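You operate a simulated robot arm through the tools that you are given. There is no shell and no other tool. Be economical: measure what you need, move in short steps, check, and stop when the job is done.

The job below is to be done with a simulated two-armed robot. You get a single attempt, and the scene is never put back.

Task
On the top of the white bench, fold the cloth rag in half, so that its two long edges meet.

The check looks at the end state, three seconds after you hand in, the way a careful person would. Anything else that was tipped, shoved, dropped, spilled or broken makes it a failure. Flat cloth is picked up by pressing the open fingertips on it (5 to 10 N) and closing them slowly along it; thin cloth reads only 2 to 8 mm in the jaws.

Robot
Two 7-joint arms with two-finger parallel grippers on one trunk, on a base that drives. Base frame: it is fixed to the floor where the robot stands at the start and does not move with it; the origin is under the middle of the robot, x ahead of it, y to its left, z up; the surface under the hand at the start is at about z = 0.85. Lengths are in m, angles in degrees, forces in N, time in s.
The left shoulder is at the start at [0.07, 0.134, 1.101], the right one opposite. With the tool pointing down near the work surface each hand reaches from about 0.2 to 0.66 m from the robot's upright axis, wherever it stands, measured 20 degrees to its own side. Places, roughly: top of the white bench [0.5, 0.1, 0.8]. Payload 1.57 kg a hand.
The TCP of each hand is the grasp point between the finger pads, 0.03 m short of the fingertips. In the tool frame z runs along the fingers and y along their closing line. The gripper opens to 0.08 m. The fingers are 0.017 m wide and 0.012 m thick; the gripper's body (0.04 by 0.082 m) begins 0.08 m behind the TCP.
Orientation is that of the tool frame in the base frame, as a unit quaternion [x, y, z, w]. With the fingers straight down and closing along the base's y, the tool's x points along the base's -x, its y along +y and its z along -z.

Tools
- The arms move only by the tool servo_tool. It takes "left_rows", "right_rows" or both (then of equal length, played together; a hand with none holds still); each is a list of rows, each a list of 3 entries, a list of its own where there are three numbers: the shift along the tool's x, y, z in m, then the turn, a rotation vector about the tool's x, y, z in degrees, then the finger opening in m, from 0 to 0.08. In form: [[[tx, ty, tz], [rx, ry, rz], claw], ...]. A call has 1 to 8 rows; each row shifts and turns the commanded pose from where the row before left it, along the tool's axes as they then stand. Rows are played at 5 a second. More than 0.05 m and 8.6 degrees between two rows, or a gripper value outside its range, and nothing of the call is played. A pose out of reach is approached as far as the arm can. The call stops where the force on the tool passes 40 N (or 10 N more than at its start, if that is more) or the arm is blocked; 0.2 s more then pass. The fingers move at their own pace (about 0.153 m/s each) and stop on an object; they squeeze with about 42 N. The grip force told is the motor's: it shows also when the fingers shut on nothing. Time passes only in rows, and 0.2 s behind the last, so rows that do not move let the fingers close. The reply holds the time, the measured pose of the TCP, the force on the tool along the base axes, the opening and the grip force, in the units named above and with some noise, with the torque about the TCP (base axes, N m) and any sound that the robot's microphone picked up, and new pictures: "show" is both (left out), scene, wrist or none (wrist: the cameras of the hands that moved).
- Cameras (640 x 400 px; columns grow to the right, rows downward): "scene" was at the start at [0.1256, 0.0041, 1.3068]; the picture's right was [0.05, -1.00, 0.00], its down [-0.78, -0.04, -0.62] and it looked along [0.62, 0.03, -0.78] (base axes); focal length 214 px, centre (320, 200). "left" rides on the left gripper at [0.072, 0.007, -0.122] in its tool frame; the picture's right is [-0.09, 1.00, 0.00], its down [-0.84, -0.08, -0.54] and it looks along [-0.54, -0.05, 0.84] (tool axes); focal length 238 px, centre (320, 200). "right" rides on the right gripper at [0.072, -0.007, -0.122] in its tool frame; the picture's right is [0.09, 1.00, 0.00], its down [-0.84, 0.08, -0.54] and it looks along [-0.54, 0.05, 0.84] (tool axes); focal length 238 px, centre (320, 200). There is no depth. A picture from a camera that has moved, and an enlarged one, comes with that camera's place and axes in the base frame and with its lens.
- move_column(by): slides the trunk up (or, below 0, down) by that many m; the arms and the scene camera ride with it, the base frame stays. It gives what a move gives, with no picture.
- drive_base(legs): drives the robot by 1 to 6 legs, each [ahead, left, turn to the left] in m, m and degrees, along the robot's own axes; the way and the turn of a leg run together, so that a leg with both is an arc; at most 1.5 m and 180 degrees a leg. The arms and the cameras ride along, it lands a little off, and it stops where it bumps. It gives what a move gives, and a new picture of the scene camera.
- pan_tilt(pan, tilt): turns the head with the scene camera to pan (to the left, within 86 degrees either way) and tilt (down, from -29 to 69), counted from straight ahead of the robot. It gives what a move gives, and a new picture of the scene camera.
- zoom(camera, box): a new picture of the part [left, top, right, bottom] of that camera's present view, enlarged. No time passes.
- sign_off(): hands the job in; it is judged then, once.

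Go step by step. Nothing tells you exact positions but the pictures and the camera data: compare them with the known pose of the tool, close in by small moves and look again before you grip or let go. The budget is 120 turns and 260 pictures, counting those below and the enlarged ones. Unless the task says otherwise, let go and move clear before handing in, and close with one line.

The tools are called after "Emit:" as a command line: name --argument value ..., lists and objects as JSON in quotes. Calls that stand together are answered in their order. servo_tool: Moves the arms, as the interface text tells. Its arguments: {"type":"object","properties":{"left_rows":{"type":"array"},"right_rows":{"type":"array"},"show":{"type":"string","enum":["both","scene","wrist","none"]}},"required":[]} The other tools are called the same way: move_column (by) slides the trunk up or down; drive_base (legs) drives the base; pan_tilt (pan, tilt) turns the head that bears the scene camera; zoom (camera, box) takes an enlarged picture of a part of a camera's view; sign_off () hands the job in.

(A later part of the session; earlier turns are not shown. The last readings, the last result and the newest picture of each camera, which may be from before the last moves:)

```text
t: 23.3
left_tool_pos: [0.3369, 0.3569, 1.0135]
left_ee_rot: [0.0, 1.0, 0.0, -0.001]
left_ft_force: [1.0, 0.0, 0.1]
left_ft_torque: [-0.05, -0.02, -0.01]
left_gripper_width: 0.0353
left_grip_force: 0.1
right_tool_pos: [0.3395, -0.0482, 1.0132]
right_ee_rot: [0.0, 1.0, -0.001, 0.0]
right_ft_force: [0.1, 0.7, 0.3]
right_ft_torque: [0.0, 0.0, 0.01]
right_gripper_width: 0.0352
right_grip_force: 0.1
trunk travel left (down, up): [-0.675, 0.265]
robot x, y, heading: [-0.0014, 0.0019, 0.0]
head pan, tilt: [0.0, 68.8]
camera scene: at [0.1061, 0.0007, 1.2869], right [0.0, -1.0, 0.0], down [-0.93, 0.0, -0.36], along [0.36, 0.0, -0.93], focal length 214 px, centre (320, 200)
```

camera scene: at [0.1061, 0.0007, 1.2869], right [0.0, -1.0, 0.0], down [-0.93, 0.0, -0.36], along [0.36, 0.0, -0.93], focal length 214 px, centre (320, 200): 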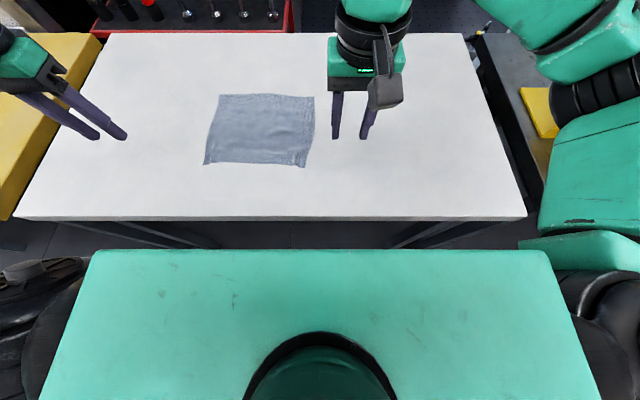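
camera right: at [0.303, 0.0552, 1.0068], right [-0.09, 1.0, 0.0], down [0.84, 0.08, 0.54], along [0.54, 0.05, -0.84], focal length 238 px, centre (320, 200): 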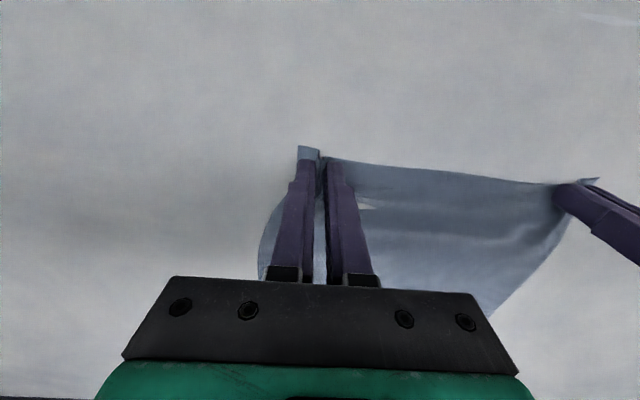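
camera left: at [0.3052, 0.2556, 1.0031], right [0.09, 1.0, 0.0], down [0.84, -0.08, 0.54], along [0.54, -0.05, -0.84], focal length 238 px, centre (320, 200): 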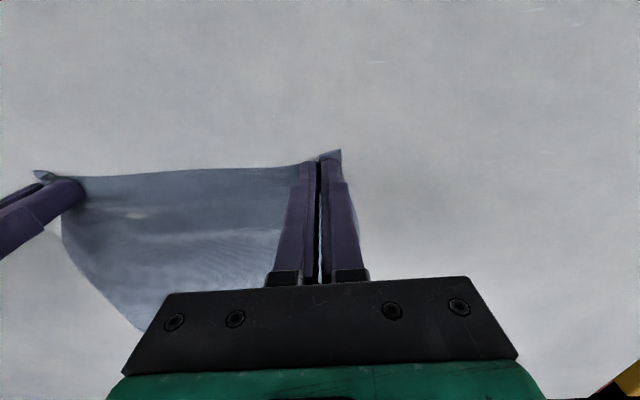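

The cloth is back nearly as it was. Reach at the far edge is too short from here, so I want the base a bit left and ahead; first I look at the clearance around the base.

Emit:
pan_tilt --pan 45 --tilt 50

Emit:
pan_tilt --pan -30 --tilt 55

```text
t: 24.4
left_tool_pos: [0.3375, 0.3567, 1.0132]
left_ee_rot: [0.0, 1.0, 0.001, -0.001]
left_ft_force: [0.2, 0.4, -0.7]
left_ft_torque: [0.01, -0.01, -0.03]
left_gripper_width: 0.0353
left_grip_force: 0.0
right_tool_pos: [0.3393, -0.0495, 1.0115]
right_ee_rot: [0.0, 1.0, 0.0, -0.001]
right_ft_force: [0.0, -0.3, 0.2]
right_ft_torque: [0.0, -0.03, 0.01]
right_gripper_width: 0.0349
right_grip_force: 0.0
trunk travel left (down, up): [-0.675, 0.265]
robot x, y, heading: [-0.0016, 0.0014, 0.2]
head pan, tilt: [45.0, 50.0]
camera scene: at [0.1047, 0.0549, 1.3088], right [0.71, -0.71, 0.0], down [-0.54, -0.54, -0.64], along [0.45, 0.45, -0.77], focal length 214 px, centre (320, 200)
```

scene: 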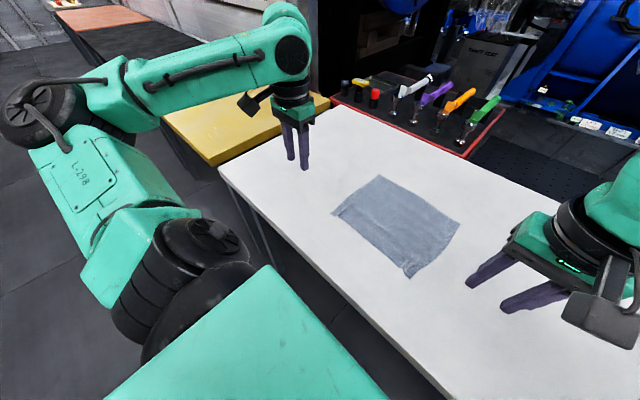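

```text
t: 25.9
left_tool_pos: [0.3373, 0.3572, 1.0125]
left_ee_rot: [0.0, 1.0, 0.0, -0.002]
left_ft_force: [-0.4, -0.2, 0.7]
left_ft_torque: [0.04, 0.01, 0.0]
left_gripper_width: 0.0351
left_grip_force: 0.1
right_tool_pos: [0.3385, -0.0486, 1.0145]
right_ee_rot: [0.0, 1.0, 0.0, 0.0]
right_ft_force: [-0.5, -1.5, -0.3]
right_ft_torque: [0.02, 0.01, 0.01]
right_gripper_width: 0.0347
right_grip_force: 0.1
trunk travel left (down, up): [-0.675, 0.265]
robot x, y, heading: [-0.0031, 0.0006, 0.0]
head pan, tilt: [-30.0, 55.0]
camera scene: at [0.1126, -0.0354, 1.3023], right [-0.5, -0.87, 0.0], down [-0.71, 0.41, -0.57], along [0.5, -0.29, -0.82], focal length 214 px, centre (320, 200)
```

scene: 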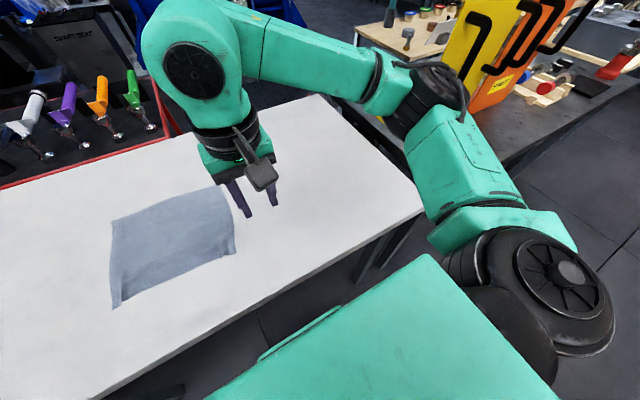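

Clearances look fine: the floor beside the base is open and the yellow bench starts at y≈0.69. I raise the hands a bit, then drive 0.13 left and 0.07 ahead.

Emit:
drive_base --legs '[[0, 0.13, 0]]'

```text
t: 27.2
left_tool_pos: [0.3369, 0.4896, 1.0151]
left_ee_rot: [-0.001, 1.0, 0.001, 0.0]
left_ft_force: [-0.9, 0.8, 0.4]
left_ft_torque: [0.01, -0.01, 0.0]
left_gripper_width: 0.0348
left_grip_force: 0.1
right_tool_pos: [0.338, 0.0824, 1.0123]
right_ee_rot: [-0.001, 1.0, 0.001, 0.0]
right_ft_force: [-0.2, 0.6, -0.1]
right_ft_torque: [-0.04, -0.01, -0.02]
right_gripper_width: 0.0349
right_grip_force: 0.1
trunk travel left (down, up): [-0.675, 0.265]
robot x, y, heading: [-0.0004, 0.1302, -0.1]
head pan, tilt: [-30.0, 55.0]
camera scene: at [0.1125, 0.0951, 1.3023], right [-0.5, -0.87, 0.0], down [-0.71, 0.41, -0.57], along [0.5, -0.29, -0.82], focal length 214 px, centre (320, 200)
```

scene: 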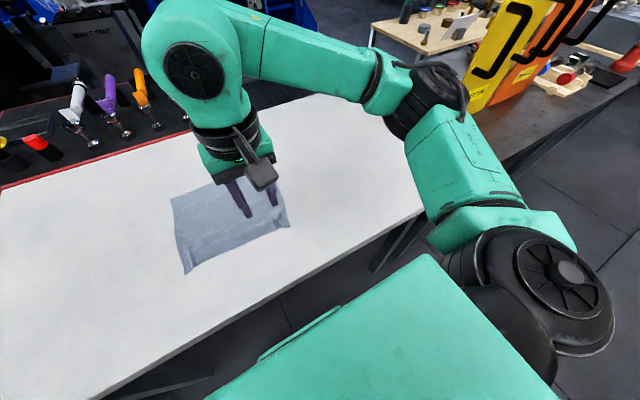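

Emit:
drive_base --legs '[[0.07, 0, 0]]'

Emit:
pan_tilt --pan 0 --tilt 60

```text
t: 28.2
left_tool_pos: [0.4046, 0.489, 1.0141]
left_ee_rot: [0.0, 1.0, -0.001, 0.0]
left_ft_force: [-0.4, 0.4, 0.2]
left_ft_torque: [-0.01, -0.01, -0.02]
left_gripper_width: 0.0349
left_grip_force: 0.1
right_tool_pos: [0.408, 0.0827, 1.0147]
right_ee_rot: [0.0, 1.0, 0.001, 0.001]
right_ft_force: [0.9, 0.8, 0.0]
right_ft_torque: [0.01, -0.01, 0.0]
right_gripper_width: 0.0351
right_grip_force: 0.0
trunk travel left (down, up): [-0.675, 0.265]
robot x, y, heading: [0.0705, 0.1309, 0.2]
head pan, tilt: [-30.0, 55.0]
camera scene: at [0.1807, 0.096, 1.3025], right [-0.5, -0.87, 0.0], down [-0.71, 0.41, -0.57], along [0.5, -0.29, -0.82], focal length 214 px, centre (320, 200)
```

scene: 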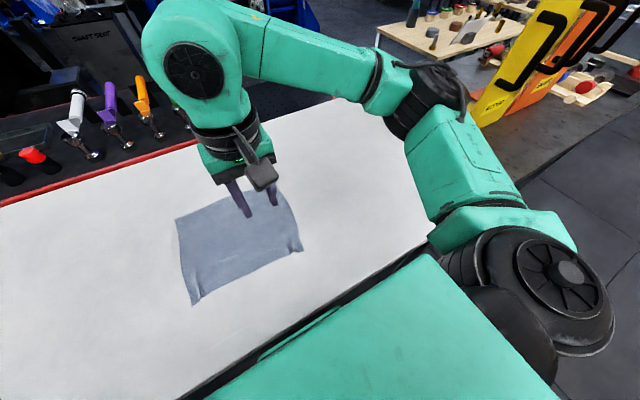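

```text
t: 29.1
left_tool_pos: [0.405, 0.4899, 1.0146]
left_ee_rot: [0.0, 1.0, 0.001, 0.0]
left_ft_force: [0.2, 0.8, -0.9]
left_ft_torque: [0.01, -0.02, 0.01]
left_gripper_width: 0.0351
left_grip_force: 0.0
right_tool_pos: [0.4078, 0.0829, 1.0132]
right_ee_rot: [0.0, 1.0, 0.0, 0.0]
right_ft_force: [-0.3, 0.0, 0.0]
right_ft_torque: [-0.02, -0.01, -0.03]
right_gripper_width: 0.0348
right_grip_force: 0.1
trunk travel left (down, up): [-0.675, 0.265]
robot x, y, heading: [0.0659, 0.1311, 0.0]
head pan, tilt: [0.0, 60.0]
camera scene: at [0.1856, 0.1323, 1.2964], right [0.0, -1.0, 0.0], down [-0.87, 0.0, -0.5], along [0.5, 0.0, -0.87], focal length 214 px, centre (320, 200)
```

scene: 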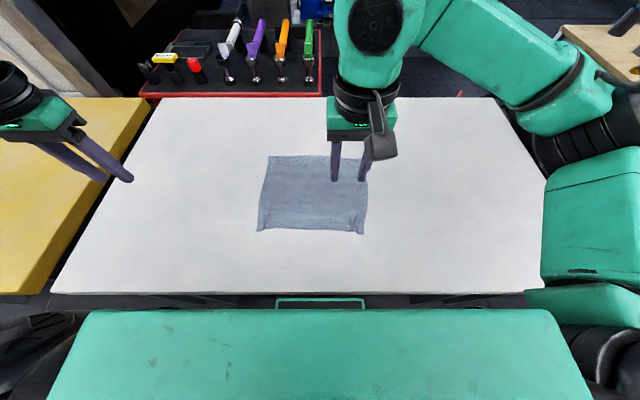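

The base is now centred on the cloth with no bump. I enlarge the cloth for a new measurement.

Emit:
zoom --camera "scene" --box '[240, 145, 384, 245]'

```text
4.00 times, centred on (312, 195) of scene
camera zoom: at [0.1856, 0.1323, 1.2964], right [0.0, -1.0, 0.0], down [-0.87, 0.0, -0.5], along [0.5, 0.0, -0.87], focal length 858 px, centre (352, 220)
```

zoom: 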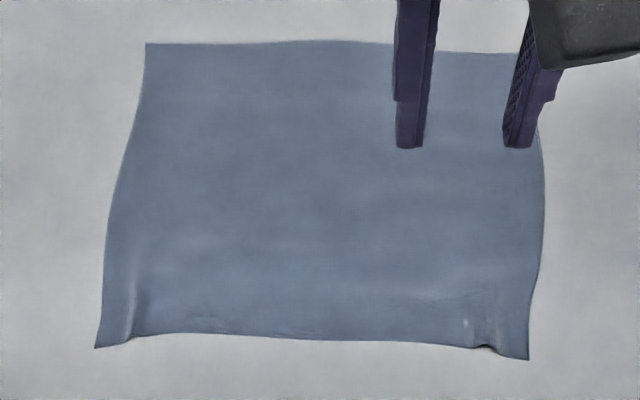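

The near corners show small leftover pleats, the right one having pulled that corner in about 15 mm. I'll straighten it by pressing closed fingertips on the corner and dragging it outward.

Emit:
servo_tool --right_rows '[[[0.021, -0.02, 0.03], [0, 0, 0], 0.0], [[0.021, -0.02, 0.04], [0, 0, 0], 0.0], [[0, 0, 0.04], [0, 0, 0], 0.0], [[0, 0, 0.018], [0, 0, 0], 0.0], [[0, 0, 0.002], [0, 0, 0], 0.0], [[0, 0, 0], [0, 0, 0], 0.0]]'

```text
t: 30.5
left_tool_pos: [0.4065, 0.4894, 1.0141]
left_ee_rot: [0.0, 1.0, -0.001, -0.001]
left_ft_force: [0.0, 0.5, 0.4]
left_ft_torque: [0.0, -0.01, 0.0]
left_gripper_width: 0.0348
left_grip_force: 0.0
right_tool_pos: [0.3683, 0.0436, 0.8832]
right_ee_rot: [0.0, 1.0, 0.0, 0.0]
right_ft_force: [-0.7, 0.6, 0.4]
right_ft_torque: [0.0, -0.02, -0.03]
right_gripper_width: 0.0001
right_grip_force: 21.5
trunk travel left (down, up): [-0.675, 0.265]
robot x, y, heading: [0.0698, 0.1343, 0.0]
head pan, tilt: [0.0, 60.0]
camera scene: at [0.1864, 0.1326, 1.2963], right [0.0, -1.0, 0.0], down [-0.87, 0.0, -0.5], along [0.5, 0.0, -0.87], focal length 214 px, centre (320, 200)
camera right: at [0.2951, 0.0362, 1.0068], right [-0.09, 1.0, 0.0], down [0.84, 0.08, 0.54], along [0.54, 0.05, -0.84], focal length 238 px, centre (320, 200)
```

scene: 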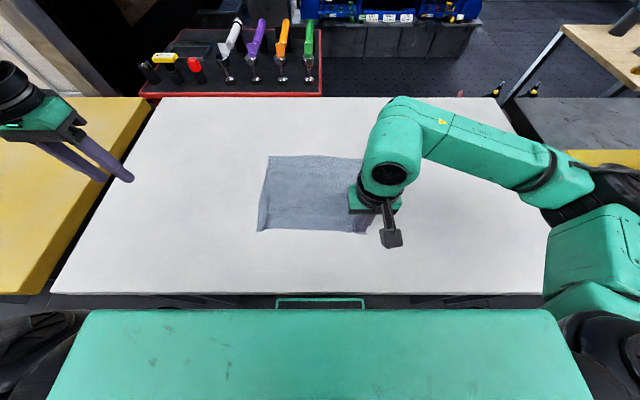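
right: 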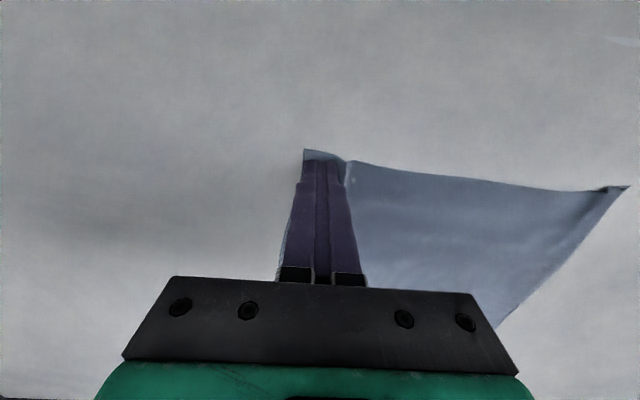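

The fingertip is over the corner, just outside the pleat. I press and drag outward about 14 mm.

Emit:
servo_tool --right_rows '[[[0, 0, 0.001], [0, 0, 0], 0.0], [[0, 0, 0.0012], [0, 0, 0], 0.0], [[0, -0.002, 0], [0, 0, 0], 0.0], [[0, -0.004, 0], [0, 0, 0], 0.0], [[0, -0.004, 0], [0, 0, 0], 0.0], [[0, -0.004, 0], [0, 0, 0], 0.0]]' --show "wrist"

```text
t: 31.9
left_tool_pos: [0.406, 0.4898, 1.0142]
left_ee_rot: [-0.001, 1.0, -0.001, 0.0]
left_ft_force: [-0.5, -0.2, 1.4]
left_ft_torque: [0.02, 0.0, -0.02]
left_gripper_width: 0.0351
left_grip_force: 0.1
right_tool_pos: [0.3661, 0.029, 0.8811]
right_ee_rot: [-0.001, 1.0, 0.0, 0.0]
right_ft_force: [1.1, 0.6, 2.2]
right_ft_torque: [0.0, 0.01, -0.01]
right_gripper_width: 0.0001
right_grip_force: 21.3
trunk travel left (down, up): [-0.675, 0.265]
robot x, y, heading: [0.0697, 0.1318, 0.0]
head pan, tilt: [0.0, 60.0]
camera right: at [0.2937, 0.0221, 1.0049], right [-0.09, 1.0, 0.0], down [0.84, 0.08, 0.54], along [0.54, 0.05, -0.84], focal length 238 px, centre (320, 200)
```

right: 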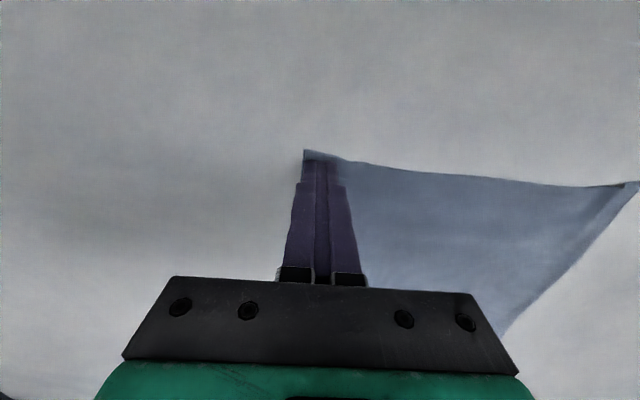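

The right near corner is flat again. I do the same with the left corner while sending the right hand over the far right corner.

Emit:
servo_tool --left_rows '[[[0.0065, -0.0373, 0.01], [0, 0, 0], 0.0], [[0.0065, -0.0373, 0.01], [0, 0, 0], 0.0], [[0.0065, -0.0373, 0.01], [0, 0, 0], 0.0], [[0.0065, -0.0373, 0.01], [0, 0, 0], 0.0], [[0.0065, -0.0373, 0.01], [0, 0, 0], 0.0], [[0.0065, -0.0373, 0.01], [0, 0, 0], 0.0], [[0, 0, 0.035], [0, 0, 0], 0.0], [[0, 0, 0.034], [0, 0, 0], 0.0]]' --right_rows '[[[0, 0, -0.04], [0, 0, 0], 0.0], [[-0.0418, 0.0046, 0], [0, 0, 0], 0.03], [[-0.0418, 0.0046, 0], [0, 0, 0], 0.03], [[-0.0418, 0.0046, 0], [0, 0, 0], 0.03], [[-0.0418, 0.0046, 0], [0, 0, 0], 0.03], [[-0.0418, 0.0046, 0], [0, 0, 0], 0.03], [[0, 0, 0], [0, 0, 0], 0.03], [[0, 0, 0], [0, 0, 0], 0.03]]'

```text
t: 33.7
left_tool_pos: [0.4041, 0.3897, 0.933]
left_ee_rot: [-0.001, 1.0, -0.002, 0.003]
left_ft_force: [0.2, 0.0, -0.8]
left_ft_torque: [-0.03, -0.01, -0.06]
left_gripper_width: 0.0
left_grip_force: 21.4
left hand out of reach, approached as far as the arm can: row 3, 4, 5, 6, 7, 8
right_tool_pos: [0.5746, 0.0504, 0.9217]
right_ee_rot: [-0.001, 1.0, 0.0, 0.0]
right_ft_force: [-0.4, 0.3, 1.0]
right_ft_torque: [-0.02, -0.03, 0.03]
right_gripper_width: 0.0299
right_grip_force: 0.0
trunk travel left (down, up): [-0.675, 0.265]
robot x, y, heading: [0.0656, 0.1287, -0.1]
head pan, tilt: [0.0, 60.0]
camera scene: at [0.1867, 0.1327, 1.2962], right [0.0, -1.0, 0.0], down [-0.87, 0.0, -0.5], along [0.5, 0.0, -0.87], focal length 214 px, centre (320, 200)
camera right: at [0.5015, 0.0446, 1.0454], right [-0.09, 1.0, 0.0], down [0.84, 0.08, 0.54], along [0.54, 0.05, -0.84], focal length 238 px, centre (320, 200)
camera left: at [0.3315, 0.3968, 1.054], right [0.09, 1.0, 0.0], down [0.83, -0.08, 0.55], along [0.54, -0.05, -0.84], focal length 238 px, centre (320, 200)
```

scene: 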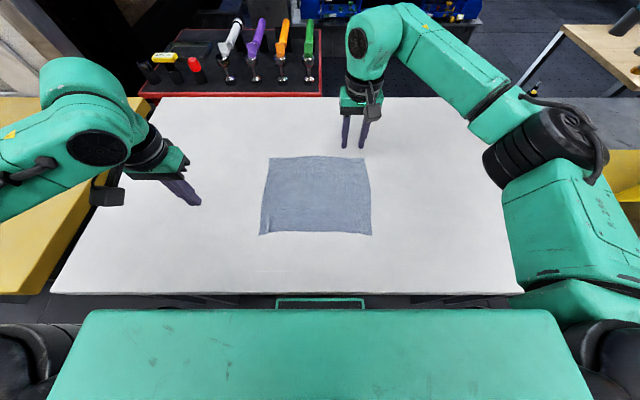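
right: 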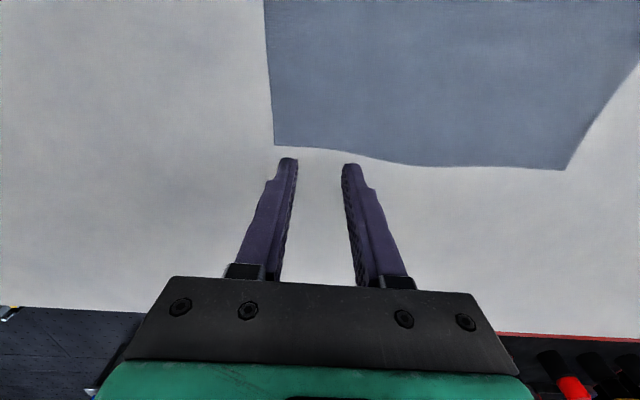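
left: 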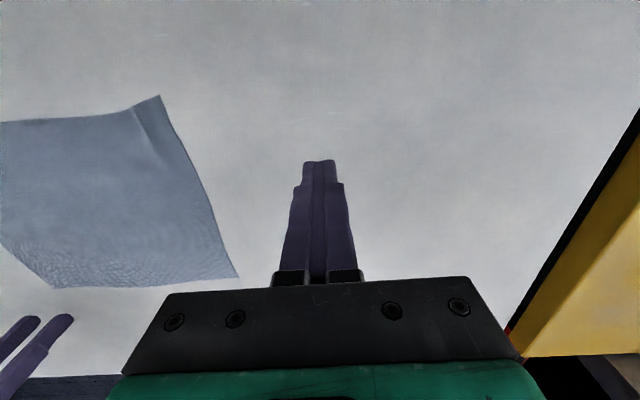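

Left got stuck in an awkward arm posture; I'll route it via a larger x. The right hand is at the far edge (x≈0.577) as wanted.

Emit:
servo_tool --left_rows '[[[-0.025, -0.02, -0.01], [0, 0, 0], 0.0], [[-0.02, -0.04, 0], [0, 0, 0], 0.0], [[0, -0.045, 0], [0, 0, 0], 0.0], [[0, -0.02, 0], [0, 0, 0], 0.0], [[0.04, 0, 0], [0, 0, 0], 0.0], [[0.04, 0, 0], [0, 0, 0], 0.0]]' --show "wrist"

```text
t: 35.1
left_tool_pos: [0.4064, 0.2649, 0.9424]
left_ee_rot: [0.0, 1.0, 0.0, 0.0]
left_ft_force: [0.3, -0.9, -0.2]
left_ft_torque: [-0.01, 0.01, 0.05]
left_gripper_width: 0.0001
left_grip_force: 21.6
left hand out of reach, approached as far as the arm can: row 6
right_tool_pos: [0.5744, 0.0504, 0.9211]
right_ee_rot: [-0.001, 1.0, 0.0, 0.0]
right_ft_force: [0.1, -0.5, 0.3]
right_ft_torque: [0.01, -0.02, -0.04]
right_gripper_width: 0.0302
right_grip_force: 0.0
trunk travel left (down, up): [-0.675, 0.265]
robot x, y, heading: [0.0711, 0.1321, -0.3]
head pan, tilt: [0.0, 60.0]
camera left: at [0.3341, 0.2712, 1.0635], right [0.09, 1.0, 0.0], down [0.84, -0.08, 0.54], along [0.54, -0.05, -0.84], focal length 238 px, centre (320, 200)
```

left: 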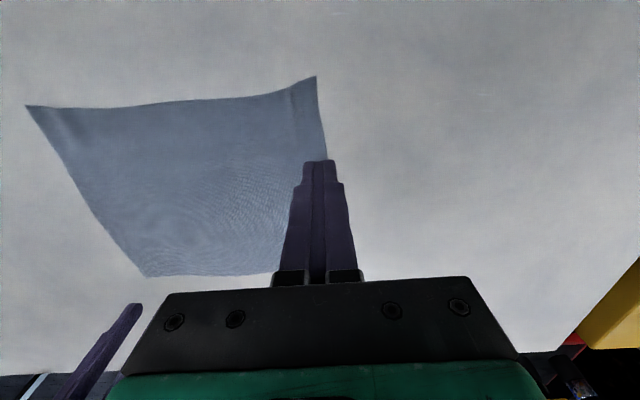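

The left arm is limited close in; raising the trunk by 0.15 m should give it more room (longer shoulder–wrist distance). I do that, then bring the left hand down to the near-left corner.

Emit:
move_column --by 0.15

Emit:
servo_tool --left_rows '[[[0, 0, 0.04], [0, 0, 0], 0.0], [[0, 0, 0.04], [0, 0, 0], 0.0], [[0, 0, 0.04], [0, 0, 0], 0.0], [[0.01, 0, 0.03], [0, 0, 0], 0.0], [[0.015, 0, 0.03], [0, 0, 0], 0.0], [[0.015, 0, 0.018], [0, 0, 0], 0.0], [[0, 0, 0.005], [0, 0, 0], 0.0], [[0, 0, 0.003], [0, 0, 0], 0.0]]' --right_rows '[[[-0.004, 0, 0.04], [0, 0, 0], 0.03], [[0, 0, 0.04], [0, 0, 0], 0.03], [[0, 0, 0.04], [0, 0, 0], 0.03], [[0, 0, 0.02], [0, 0, 0], 0.03], [[0, 0, 0.02], [0, 0, 0], 0.03], [[0, 0, 0], [0, 0, 0], 0.03], [[0, 0, 0], [0, 0, 0], 0.03], [[0, 0, 0], [0, 0, 0], 0.03]]'

```text
t: 36.9
left_tool_pos: [0.405, 0.2656, 1.093]
left_ee_rot: [0.001, 1.0, 0.0, 0.0]
left_ft_force: [-0.4, -0.3, 0.8]
left_ft_torque: [0.01, 0.03, -0.02]
left_gripper_width: 0.0
left_grip_force: 21.7
right_tool_pos: [0.5743, 0.0515, 1.0721]
right_ee_rot: [0.0, 1.0, 0.001, 0.001]
right_ft_force: [-0.1, 0.5, 0.0]
right_ft_torque: [-0.05, 0.02, 0.01]
right_gripper_width: 0.03
right_grip_force: 0.1
trunk travel left (down, up): [-0.825, 0.115]
robot x, y, heading: [0.0662, 0.1299, 0.2]
head pan, tilt: [0.0, 60.0]
```

```text
t: 38.7
left_tool_pos: [0.3651, 0.2648, 0.8875]
left_ee_rot: [0.0, 1.0, 0.0, 0.001]
left_ft_force: [-0.2, 0.0, 0.0]
left_ft_torque: [-0.01, -0.02, 0.0]
left_gripper_width: 0.0
left_grip_force: 20.7
right_tool_pos: [0.578, 0.0516, 0.9124]
right_ee_rot: [0.0, 1.0, 0.0, 0.0]
right_ft_force: [-1.0, -0.9, -0.2]
right_ft_torque: [-0.02, 0.01, 0.0]
right_gripper_width: 0.03
right_grip_force: 0.2
trunk travel left (down, up): [-0.825, 0.115]
robot x, y, heading: [0.0699, 0.132, 0.0]
head pan, tilt: [0.0, 60.0]
camera scene: at [0.1865, 0.1324, 1.4463], right [0.0, -1.0, 0.0], down [-0.87, 0.0, -0.5], along [0.5, 0.0, -0.87], focal length 214 px, centre (320, 200)
camera right: at [0.5047, 0.0441, 1.0366], right [-0.09, 1.0, 0.0], down [0.84, 0.08, 0.54], along [0.54, 0.05, -0.84], focal length 238 px, centre (320, 200)
camera left: at [0.2931, 0.2711, 1.0078], right [0.09, 1.0, 0.0], down [0.84, -0.08, 0.54], along [0.54, -0.05, -0.84], focal length 238 px, centre (320, 200)
```

scene: 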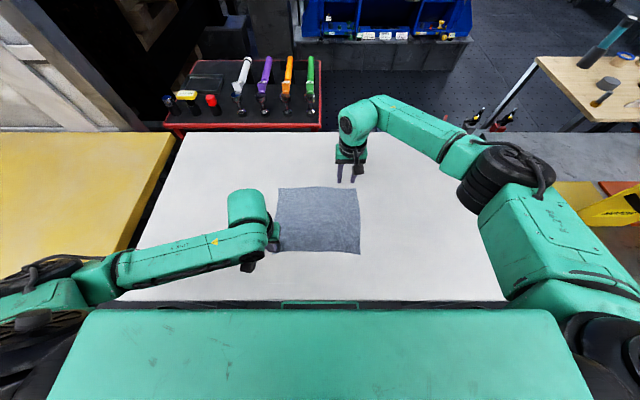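
right: 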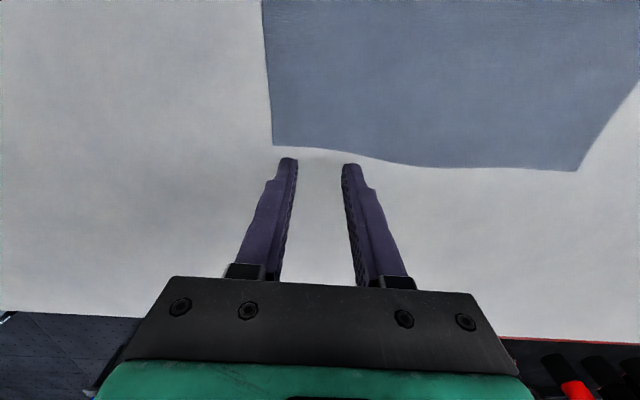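
left: 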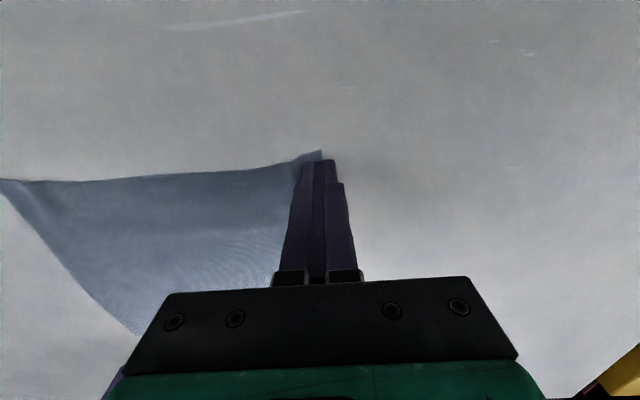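

The trunk raise fixed reach. I nudge inward, press and drag the left corner outward ~10 mm.

Emit:
servo_tool --left_rows '[[[-0.001, -0.007, 0.003], [0, 0, 0], 0.0], [[0, 0, 0.002], [0, 0, 0], 0.0], [[0, 0, 0.0016], [0, 0, 0], 0.0], [[0, 0.003, 0], [0, 0, 0], 0.0], [[0, 0.003, 0], [0, 0, 0], 0.0], [[0, 0.003, 0], [0, 0, 0], 0.0], [[0, 0.003, 0], [0, 0, 0], 0.0]]' --show "wrist"

```text
t: 40.3
left_tool_pos: [0.3667, 0.269, 0.8812]
left_ee_rot: [0.001, 1.0, 0.0, 0.002]
left_ft_force: [0.6, -2.9, 14.5]
left_ft_torque: [-0.11, 0.05, 0.01]
left_gripper_width: 0.0001
left_grip_force: 21.4
right_tool_pos: [0.5764, 0.0501, 0.9128]
right_ee_rot: [0.0, 1.0, 0.001, 0.001]
right_ft_force: [-1.0, -0.3, -0.5]
right_ft_torque: [0.02, 0.01, 0.0]
right_gripper_width: 0.03
right_grip_force: 0.0
trunk travel left (down, up): [-0.825, 0.115]
robot x, y, heading: [0.0663, 0.132, 0.1]
head pan, tilt: [0.0, 60.0]
camera left: at [0.2936, 0.2757, 1.0021], right [0.09, 1.0, 0.0], down [0.84, -0.08, 0.54], along [0.54, -0.05, -0.84], focal length 238 px, centre (320, 200)
```

left: 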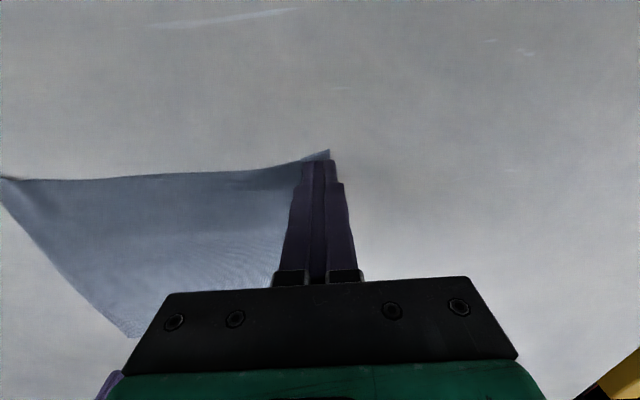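

Both near corners are flat again. I raise the trunk another 0.1 m (room for tilting the hands when laying down), then bring both hands over the far edge.

Emit:
move_column --by 0.1

Emit:
servo_tool --left_rows '[[[-0.035, -0.004, 0], [0, 0, 0], 0.0], [[-0.035, -0.004, 0], [0, 0, 0], 0.03], [[-0.035, -0.004, 0], [0, 0, 0], 0.03], [[-0.035, -0.004, 0], [0, 0, 0], 0.03], [[-0.035, -0.004, 0], [0, 0, 0], 0.03], [[-0.035, -0.004, 0], [0, 0, 0], 0.03], [[0, 0, 0.03], [0, 0, 0], 0.03], [[0, 0, 0.04], [0, 0, 0], 0.03]]' --right_rows '[[[0, 0, 0], [0, 0, 0], 0.03], [[0, 0, 0], [0, 0, 0], 0.03], [[0, 0, 0], [0, 0, 0], 0.03], [[0, 0, 0.02], [0, 0, 0], 0.03], [[0, 0, 0.02], [0, 0, 0], 0.03], [[0, 0, 0.02], [0, 0, 0], 0.03], [[0, 0, 0.02], [0, 0, 0], 0.03], [[0, 0, 0.02], [0, 0, 0], 0.03]]'

```text
t: 41.6
left_tool_pos: [0.3671, 0.2703, 0.9805]
left_ee_rot: [0.0, 1.0, 0.0, 0.0]
left_ft_force: [-0.7, 0.8, 0.4]
left_ft_torque: [-0.01, 0.0, 0.01]
left_gripper_width: 0.0
left_grip_force: 20.8
right_tool_pos: [0.5772, 0.0488, 1.0137]
right_ee_rot: [0.0, 1.0, 0.0, 0.001]
right_ft_force: [0.3, -0.1, -0.3]
right_ft_torque: [-0.02, -0.02, 0.01]
right_gripper_width: 0.0302
right_grip_force: 0.0
trunk travel left (down, up): [-0.925, 0.015]
robot x, y, heading: [0.0666, 0.1299, -0.1]
head pan, tilt: [0.0, 60.0]
```

```text
t: 43.4
left_tool_pos: [0.5784, 0.2458, 0.9102]
left_ee_rot: [0.0, 1.0, 0.001, 0.0]
left_ft_force: [0.5, 0.0, -0.3]
left_ft_torque: [0.01, 0.0, -0.01]
left_gripper_width: 0.0301
left_grip_force: 0.1
right_tool_pos: [0.5775, 0.0494, 0.914]
right_ee_rot: [0.0, 1.0, 0.0, 0.0]
right_ft_force: [0.0, -0.7, -0.5]
right_ft_torque: [0.02, 0.0, -0.04]
right_gripper_width: 0.0302
right_grip_force: 0.0
trunk travel left (down, up): [-0.925, 0.015]
robot x, y, heading: [0.0677, 0.1317, -0.0]
head pan, tilt: [0.0, 60.0]
camera scene: at [0.1869, 0.1324, 1.5463], right [0.0, -1.0, 0.0], down [-0.87, 0.0, -0.5], along [0.5, 0.0, -0.87], focal length 214 px, centre (320, 200)
camera right: at [0.5053, 0.0426, 1.0371], right [-0.09, 1.0, 0.0], down [0.84, 0.08, 0.54], along [0.54, 0.05, -0.84], focal length 238 px, centre (320, 200)
camera left: at [0.5055, 0.2531, 1.032], right [0.09, 1.0, 0.0], down [0.84, -0.08, 0.54], along [0.54, -0.05, -0.84], focal length 238 px, centre (320, 200)
```

scene: 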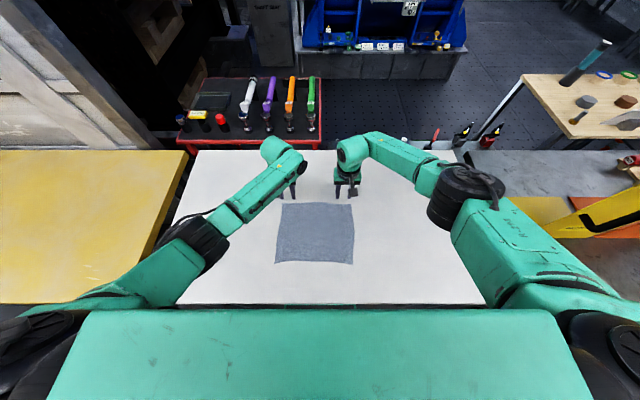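
right: 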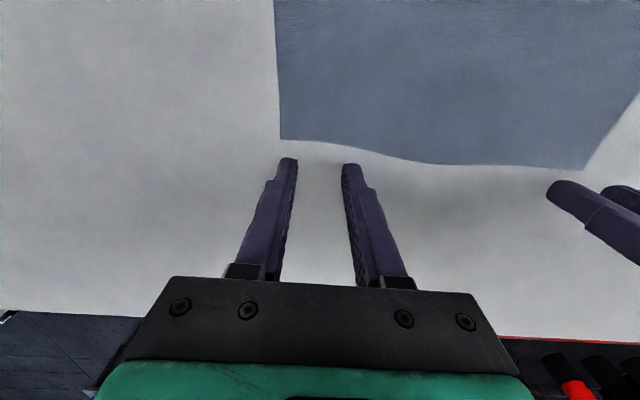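
left: 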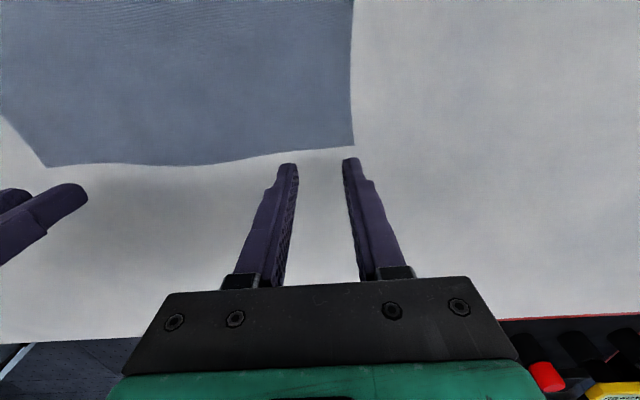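

The far edge sits at x≈0.571 (right) and 0.574 (left). I descend taking only a ~7 mm bite of the edge.

Emit:
servo_tool --left_rows '[[[0.003, 0, 0.012], [0, 0, 0], 0.03], [[0, 0, 0.01], [0, 0, 0], 0.03], [[0, 0, 0.005], [0, 0, 0], 0.03], [[0, 0, 0], [0, 0, 0], 0.03]]' --right_rows '[[[0.0055, 0, 0.012], [0, 0, 0], 0.03], [[0, 0, 0.013], [0, 0, 0], 0.03], [[0, 0, 0.006], [0, 0, 0], 0.03], [[0, 0, 0], [0, 0, 0], 0.03]]' --show "wrist"

```text
t: 44.4
left_tool_pos: [0.5733, 0.2464, 0.8828]
left_ee_rot: [0.001, 1.0, 0.0, 0.0]
left_ft_force: [0.0, 0.4, -0.3]
left_ft_torque: [0.01, 0.02, 0.01]
left_gripper_width: 0.0301
left_grip_force: 0.0
right_tool_pos: [0.5711, 0.0503, 0.8833]
right_ee_rot: [0.0, 1.0, 0.0, 0.0]
right_ft_force: [0.5, 0.5, -1.1]
right_ft_torque: [-0.01, 0.02, -0.02]
right_gripper_width: 0.03
right_grip_force: 0.1
trunk travel left (down, up): [-0.925, 0.015]
robot x, y, heading: [0.0715, 0.1338, 0.0]
head pan, tilt: [0.0, 60.0]
camera right: at [0.4986, 0.0431, 1.006], right [-0.09, 1.0, 0.0], down [0.84, 0.08, 0.54], along [0.54, 0.05, -0.84], focal length 238 px, centre (320, 200)
camera left: at [0.5006, 0.2526, 1.0047], right [0.09, 1.0, 0.0], down [0.84, -0.08, 0.54], along [0.54, -0.05, -0.84], focal length 238 px, centre (320, 200)
```

right: 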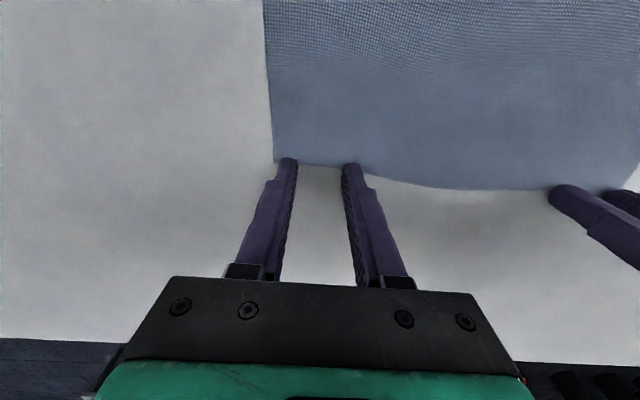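
left: 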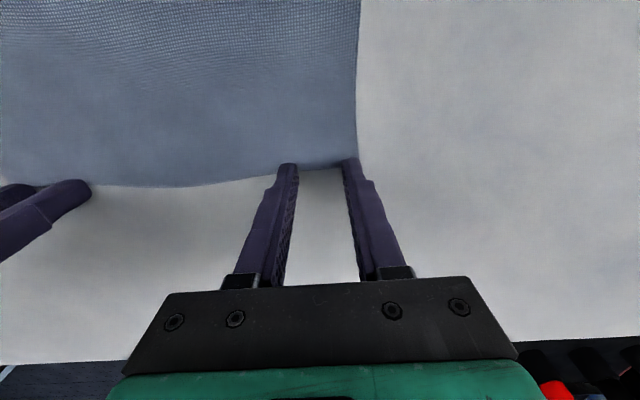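

A bite of 7–8 mm on both, as planned. I press down gently.

Emit:
servo_tool --left_rows '[[[0, 0, 0.001], [0, 0, 0], 0.03], [[0, 0, 0.001], [0, 0, 0], 0.03], [[0, 0, 0], [0, 0, 0], 0.03]]' --right_rows '[[[0, 0, 0.001], [0, 0, 0], 0.03], [[0, 0, 0.001], [0, 0, 0], 0.03], [[0, 0, 0], [0, 0, 0], 0.03]]' --show "none"

```text
t: 45.2
left_tool_pos: [0.573, 0.2455, 0.8808]
left_ee_rot: [-0.001, 1.0, 0.0, -0.001]
left_ft_force: [0.2, 0.6, -0.5]
left_ft_torque: [-0.01, -0.02, 0.0]
left_gripper_width: 0.0299
left_grip_force: 0.1
right_tool_pos: [0.5705, 0.0504, 0.8812]
right_ee_rot: [0.0, 1.0, -0.001, 0.0]
right_ft_force: [1.1, -1.7, 6.5]
right_ft_torque: [-0.07, 0.04, 0.04]
right_gripper_width: 0.0301
right_grip_force: 0.1
trunk travel left (down, up): [-0.925, 0.015]
robot x, y, heading: [0.0663, 0.132, 0.1]
head pan, tilt: [0.0, 60.0]
```

Emit:
servo_tool --left_rows '[[[0, 0, 0.0006], [0, 0, 0], 0.03], [[0, 0, 0.0005], [0, 0, 0], 0.03], [[0, 0, 0], [0, 0, 0], 0.03]]' --right_rows '[[[0, 0, 0.0002], [0, 0, 0], 0.03], [[0, 0, 0], [0, 0, 0], 0.03], [[0, 0, 0], [0, 0, 0], 0.03]]' --show "none"

```text
t: 46.0
left_tool_pos: [0.5726, 0.2462, 0.8806]
left_ee_rot: [-0.001, 1.0, 0.0, 0.001]
left_ft_force: [1.2, 0.7, 3.5]
left_ft_torque: [0.0, 0.0, -0.02]
left_gripper_width: 0.0302
left_grip_force: 0.1
right_tool_pos: [0.5705, 0.0508, 0.8801]
right_ee_rot: [0.0, 1.0, 0.0, 0.0]
right_ft_force: [2.4, -0.2, 10.9]
right_ft_torque: [-0.07, 0.0, 0.02]
right_gripper_width: 0.0301
right_grip_force: 0.0
trunk travel left (down, up): [-0.925, 0.015]
robot x, y, heading: [0.0681, 0.1328, -0.0]
head pan, tilt: [0.0, 60.0]
```

Right ~11 N, left ~3.5 N; I add a bit on the left and close slowly.

Emit:
servo_tool --left_rows '[[[0, 0, 0.0004], [0, 0, 0], 0.03], [[0, 0, 0], [0, 0, 0], 0.026], [[0, 0, 0], [0, 0, 0], 0.022], [[0, 0, 0], [0, 0, 0], 0.018], [[0, 0, 0], [0, 0, 0], 0.014], [[0, 0, 0], [0, 0, 0], 0.01], [[0, 0, 0], [0, 0, 0], 0.005], [[0, 0, 0], [0, 0, 0], 0.0]]' --right_rows '[[[0, 0, 0], [0, 0, 0], 0.03], [[0, 0, 0], [0, 0, 0], 0.026], [[0, 0, 0], [0, 0, 0], 0.022], [[0, 0, 0], [0, 0, 0], 0.018], [[0, 0, 0], [0, 0, 0], 0.014], [[0, 0, 0], [0, 0, 0], 0.01], [[0, 0, 0], [0, 0, 0], 0.005], [[0, 0, 0], [0, 0, 0], 0.0]]' --show "wrist"

```text
t: 47.8
left_tool_pos: [0.5727, 0.2453, 0.8793]
left_ee_rot: [0.0, 1.0, -0.002, 0.001]
left_ft_force: [0.0, -5.7, 6.0]
left_ft_torque: [-0.16, 0.1, 0.07]
left_gripper_width: 0.0015
left_grip_force: 24.1
right_tool_pos: [0.5696, 0.0513, 0.8817]
right_ee_rot: [-0.001, 1.0, 0.001, 0.0]
right_ft_force: [0.4, 6.3, 8.2]
right_ft_torque: [0.15, 0.03, -0.05]
right_gripper_width: 0.0021
right_grip_force: 24.2
trunk travel left (down, up): [-0.925, 0.015]
robot x, y, heading: [0.0722, 0.1314, -0.3]
head pan, tilt: [0.0, 60.0]
camera right: at [0.4971, 0.0444, 1.0046], right [-0.09, 1.0, 0.0], down [0.84, 0.08, 0.54], along [0.54, 0.05, -0.84], focal length 238 px, centre (320, 200)
camera left: at [0.4993, 0.2528, 1.0022], right [0.09, 1.0, 0.0], down [0.84, -0.08, 0.54], along [0.54, -0.05, -0.84], focal length 238 px, centre (320, 200)
```

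right: 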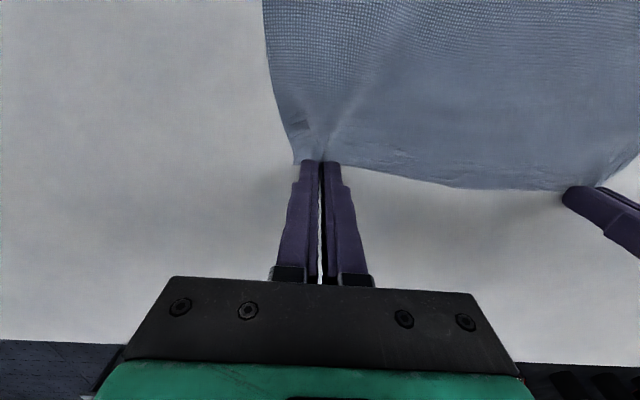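
left: 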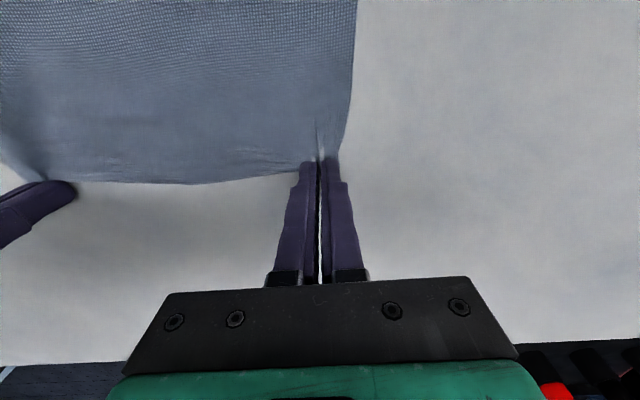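

Both hands hold the far edge with a small, taut grip (1.5 and 2.1 mm). I lift along the arc over the fold line x≈0.463 toward the near edge, first half.

Emit:
servo_tool --left_rows '[[[0.0021, -0.001, -0.0189], [0, 0, 0], 0.0], [[0.0061, 0, -0.0182], [0, 0, 0], 0.0], [[0.0099, 0, -0.0168], [0, 0, 0], 0.0], [[0.0133, 0, -0.0147], [0, 0, 0], 0.0], [[0.0162, 0, -0.0121], [0, 0, 0], 0.0], [[0.0185, 0, -0.009], [0, 0, 0], 0.0], [[0.0201, 0, -0.0055], [0, 0, 0], 0.0], [[0.0209, 0, -0.0019], [0, 0, 0], 0.0]]' --right_rows '[[[0.0021, 0.001, -0.0189], [0, 0, 0], 0.0], [[0.0061, 0, -0.0182], [0, 0, 0], 0.0], [[0.0099, 0, -0.0168], [0, 0, 0], 0.0], [[0.0133, 0, -0.0147], [0, 0, 0], 0.0], [[0.0162, 0, -0.0121], [0, 0, 0], 0.0], [[0.0185, 0, -0.009], [0, 0, 0], 0.0], [[0.0201, 0, -0.0055], [0, 0, 0], 0.0], [[0.0209, 0, -0.0019], [0, 0, 0], 0.0]]'

```text
t: 49.6
left_tool_pos: [0.4656, 0.2443, 0.9771]
left_ee_rot: [0.0, 1.0, -0.001, 0.001]
left_ft_force: [-0.5, -4.2, -0.4]
left_ft_torque: [-0.09, 0.0, 0.05]
left_gripper_width: 0.0018
left_grip_force: 23.3
right_tool_pos: [0.4632, 0.0511, 0.9777]
right_ee_rot: [0.0, 1.0, 0.0, 0.001]
right_ft_force: [1.0, 4.4, 0.3]
right_ft_torque: [0.15, -0.02, -0.01]
right_gripper_width: 0.0018
right_grip_force: 23.2
trunk travel left (down, up): [-0.925, 0.015]
robot x, y, heading: [0.072, 0.1305, -0.1]
head pan, tilt: [0.0, 60.0]
camera scene: at [0.184, 0.1321, 1.5465], right [0.0, -1.0, 0.0], down [-0.87, 0.0, -0.5], along [0.5, 0.0, -0.87], focal length 214 px, centre (320, 200)
camera right: at [0.39, 0.045, 1.1012], right [-0.09, 1.0, 0.0], down [0.84, 0.08, 0.54], along [0.54, 0.05, -0.84], focal length 238 px, centre (320, 200)
camera left: at [0.3933, 0.2507, 1.0985], right [0.09, 1.0, 0.0], down [0.84, -0.08, 0.54], along [0.54, -0.05, -0.84], focal length 238 px, centre (320, 200)
```

scene: 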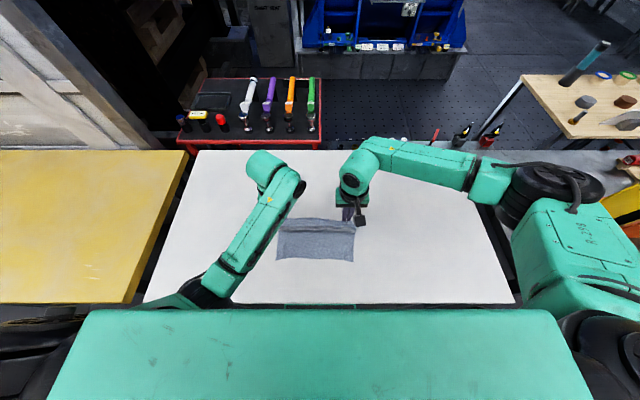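
right: 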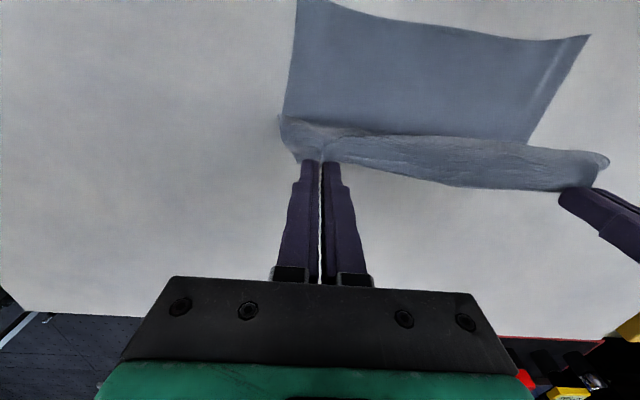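
left: 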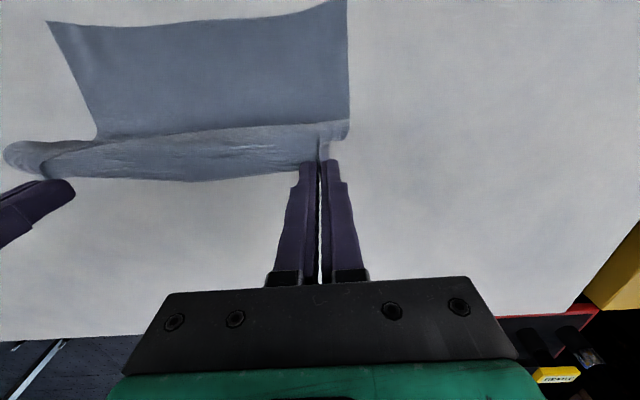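

Holding well, and the lower half hasn't moved. I continue down toward the near edge while tilting the hands so fingertips point forward, which lets the edge strip flip.

Emit:
servo_tool --left_rows '[[[0.0205, 0, 0.0016], [0, -3.75, 0], 0.0], [[0.0201, 0, 0.0035], [0, -3.75, 0], 0.0], [[0.0193, 0, 0.0055], [0, -3.75, 0], 0.0], [[0.0181, 0, 0.0073], [0, -3.75, 0], 0.0]]' --right_rows '[[[0.0205, 0, 0.0016], [0, -3.75, 0], 0.0], [[0.0201, 0, 0.0035], [0, -3.75, 0], 0.0], [[0.0193, 0, 0.0055], [0, -3.75, 0], 0.0], [[0.0181, 0, 0.0073], [0, -3.75, 0], 0.0]]'

```text
t: 50.6
left_tool_pos: [0.3899, 0.2434, 0.9524]
left_ee_rot: [0.0, 0.991, 0.0, 0.132]
left_ft_force: [-0.8, -4.7, 0.3]
left_ft_torque: [-0.17, 0.02, 0.02]
left_gripper_width: 0.0018
left_grip_force: 23.0
right_tool_pos: [0.3881, 0.0521, 0.9528]
right_ee_rot: [0.0, 0.991, 0.0, 0.132]
right_ft_force: [-0.8, 4.7, -0.2]
right_ft_torque: [0.12, -0.05, -0.01]
right_gripper_width: 0.0017
right_grip_force: 22.7
trunk travel left (down, up): [-0.925, 0.015]
robot x, y, heading: [0.0689, 0.1334, -0.2]
head pan, tilt: [0.0, 60.0]
camera scene: at [0.1838, 0.1326, 1.5465], right [0.0, -1.0, 0.0], down [-0.87, 0.0, -0.5], along [0.5, 0.0, -0.87], focal length 214 px, centre (320, 200)
camera right: at [0.2861, 0.0454, 1.0526], right [-0.09, 1.0, -0.02], down [0.67, 0.08, 0.74], along [0.74, 0.05, -0.67], focal length 238 px, centre (320, 200)
camera left: at [0.2887, 0.2512, 1.0502], right [0.09, 1.0, 0.02], down [0.67, -0.08, 0.74], along [0.74, -0.05, -0.67], focal length 238 px, centre (320, 200)
```

scene: 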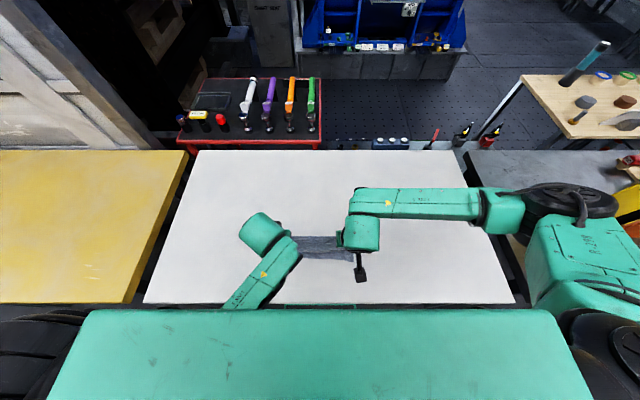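
right: 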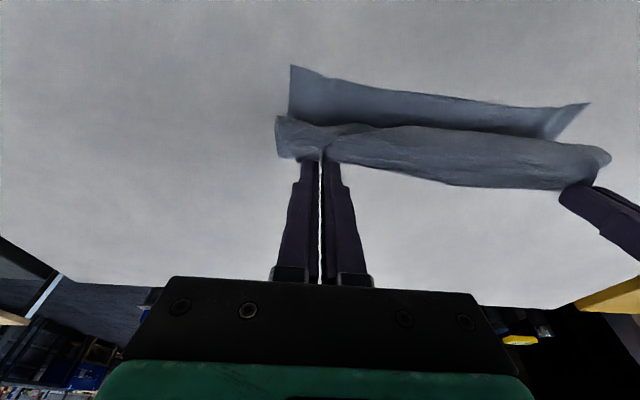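
left: 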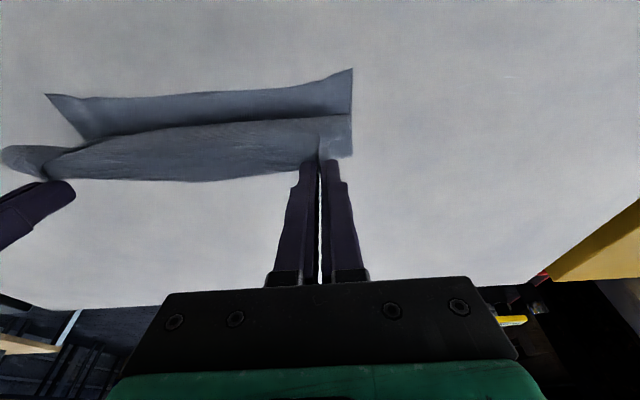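

On track; the near edge remains at x≈0.357. I continue the second part of the descent.

Emit:
servo_tool --left_rows '[[[0.0167, 0, 0.0091], [0, -3.75, 0], 0.0], [[0.0149, 0, 0.0108], [0, -3.75, 0], 0.0], [[0.013, 0, 0.0123], [0, -3.75, 0], 0.0], [[0.008, 0, 0.008], [0, -3.75, 0], 0.0], [[0, 0, 0], [0, 0, 0], 0.0]]' --right_rows '[[[0.0167, 0, 0.0091], [0, -3.75, 0], 0.0], [[0.0149, 0, 0.0108], [0, -3.75, 0], 0.0], [[0.013, 0, 0.0123], [0, -3.75, 0], 0.0], [[0.008, 0, 0.008], [0, -3.75, 0], 0.0], [[0, 0, 0], [0, 0, 0], 0.0]]'

```text
t: 51.8
left_tool_pos: [0.3581, 0.2451, 0.8973]
left_ee_rot: [0.0, 0.966, 0.0, 0.26]
left_ft_force: [-0.3, -3.9, -0.1]
left_ft_torque: [-0.12, -0.01, -0.02]
left_gripper_width: 0.0016
left_grip_force: 23.4
right_tool_pos: [0.3543, 0.0513, 0.8974]
right_ee_rot: [0.0, 0.966, 0.0, 0.259]
right_ft_force: [0.8, 3.4, 0.6]
right_ft_torque: [0.11, -0.01, 0.01]
right_gripper_width: 0.0018
right_grip_force: 23.6
trunk travel left (down, up): [-0.925, 0.015]
robot x, y, heading: [0.0702, 0.131, -0.1]
head pan, tilt: [0.0, 60.0]
camera scene: at [0.1859, 0.132, 1.5463], right [0.0, -1.0, 0.0], down [-0.87, 0.0, -0.5], along [0.5, 0.0, -0.87], focal length 214 px, centre (320, 200)
camera right: at [0.2309, 0.0452, 0.9681], right [-0.08, 1.0, -0.05], down [0.45, 0.08, 0.89], along [0.89, 0.05, -0.46], focal length 238 px, centre (320, 200)
camera left: at [0.2345, 0.2517, 0.966], right [0.08, 1.0, 0.05], down [0.45, -0.08, 0.89], along [0.89, -0.05, -0.46], focal length 238 px, centre (320, 200)
```

scene: 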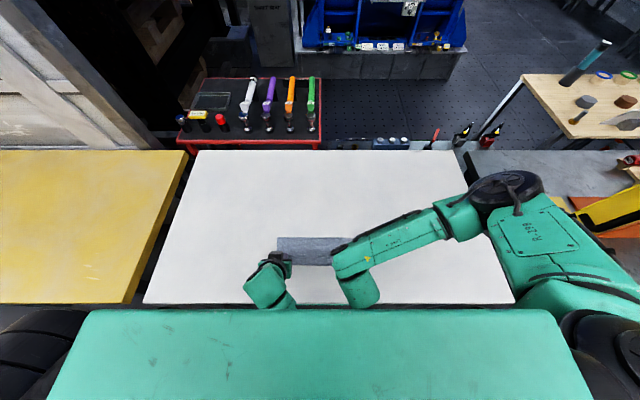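
right: 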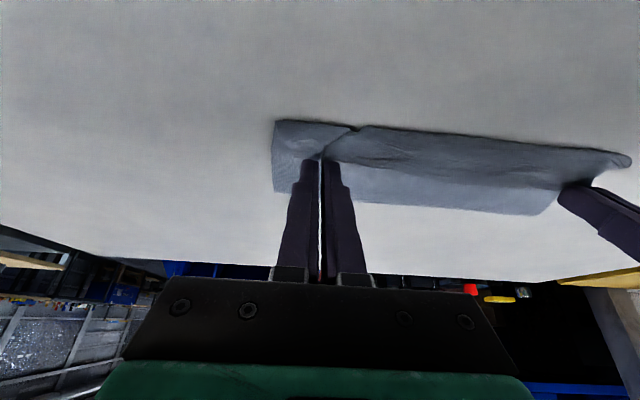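
left: 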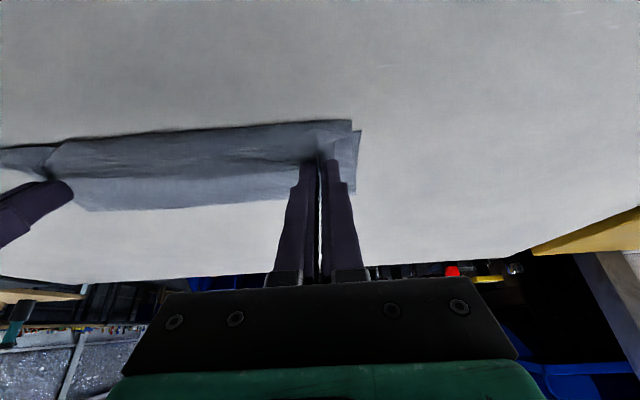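

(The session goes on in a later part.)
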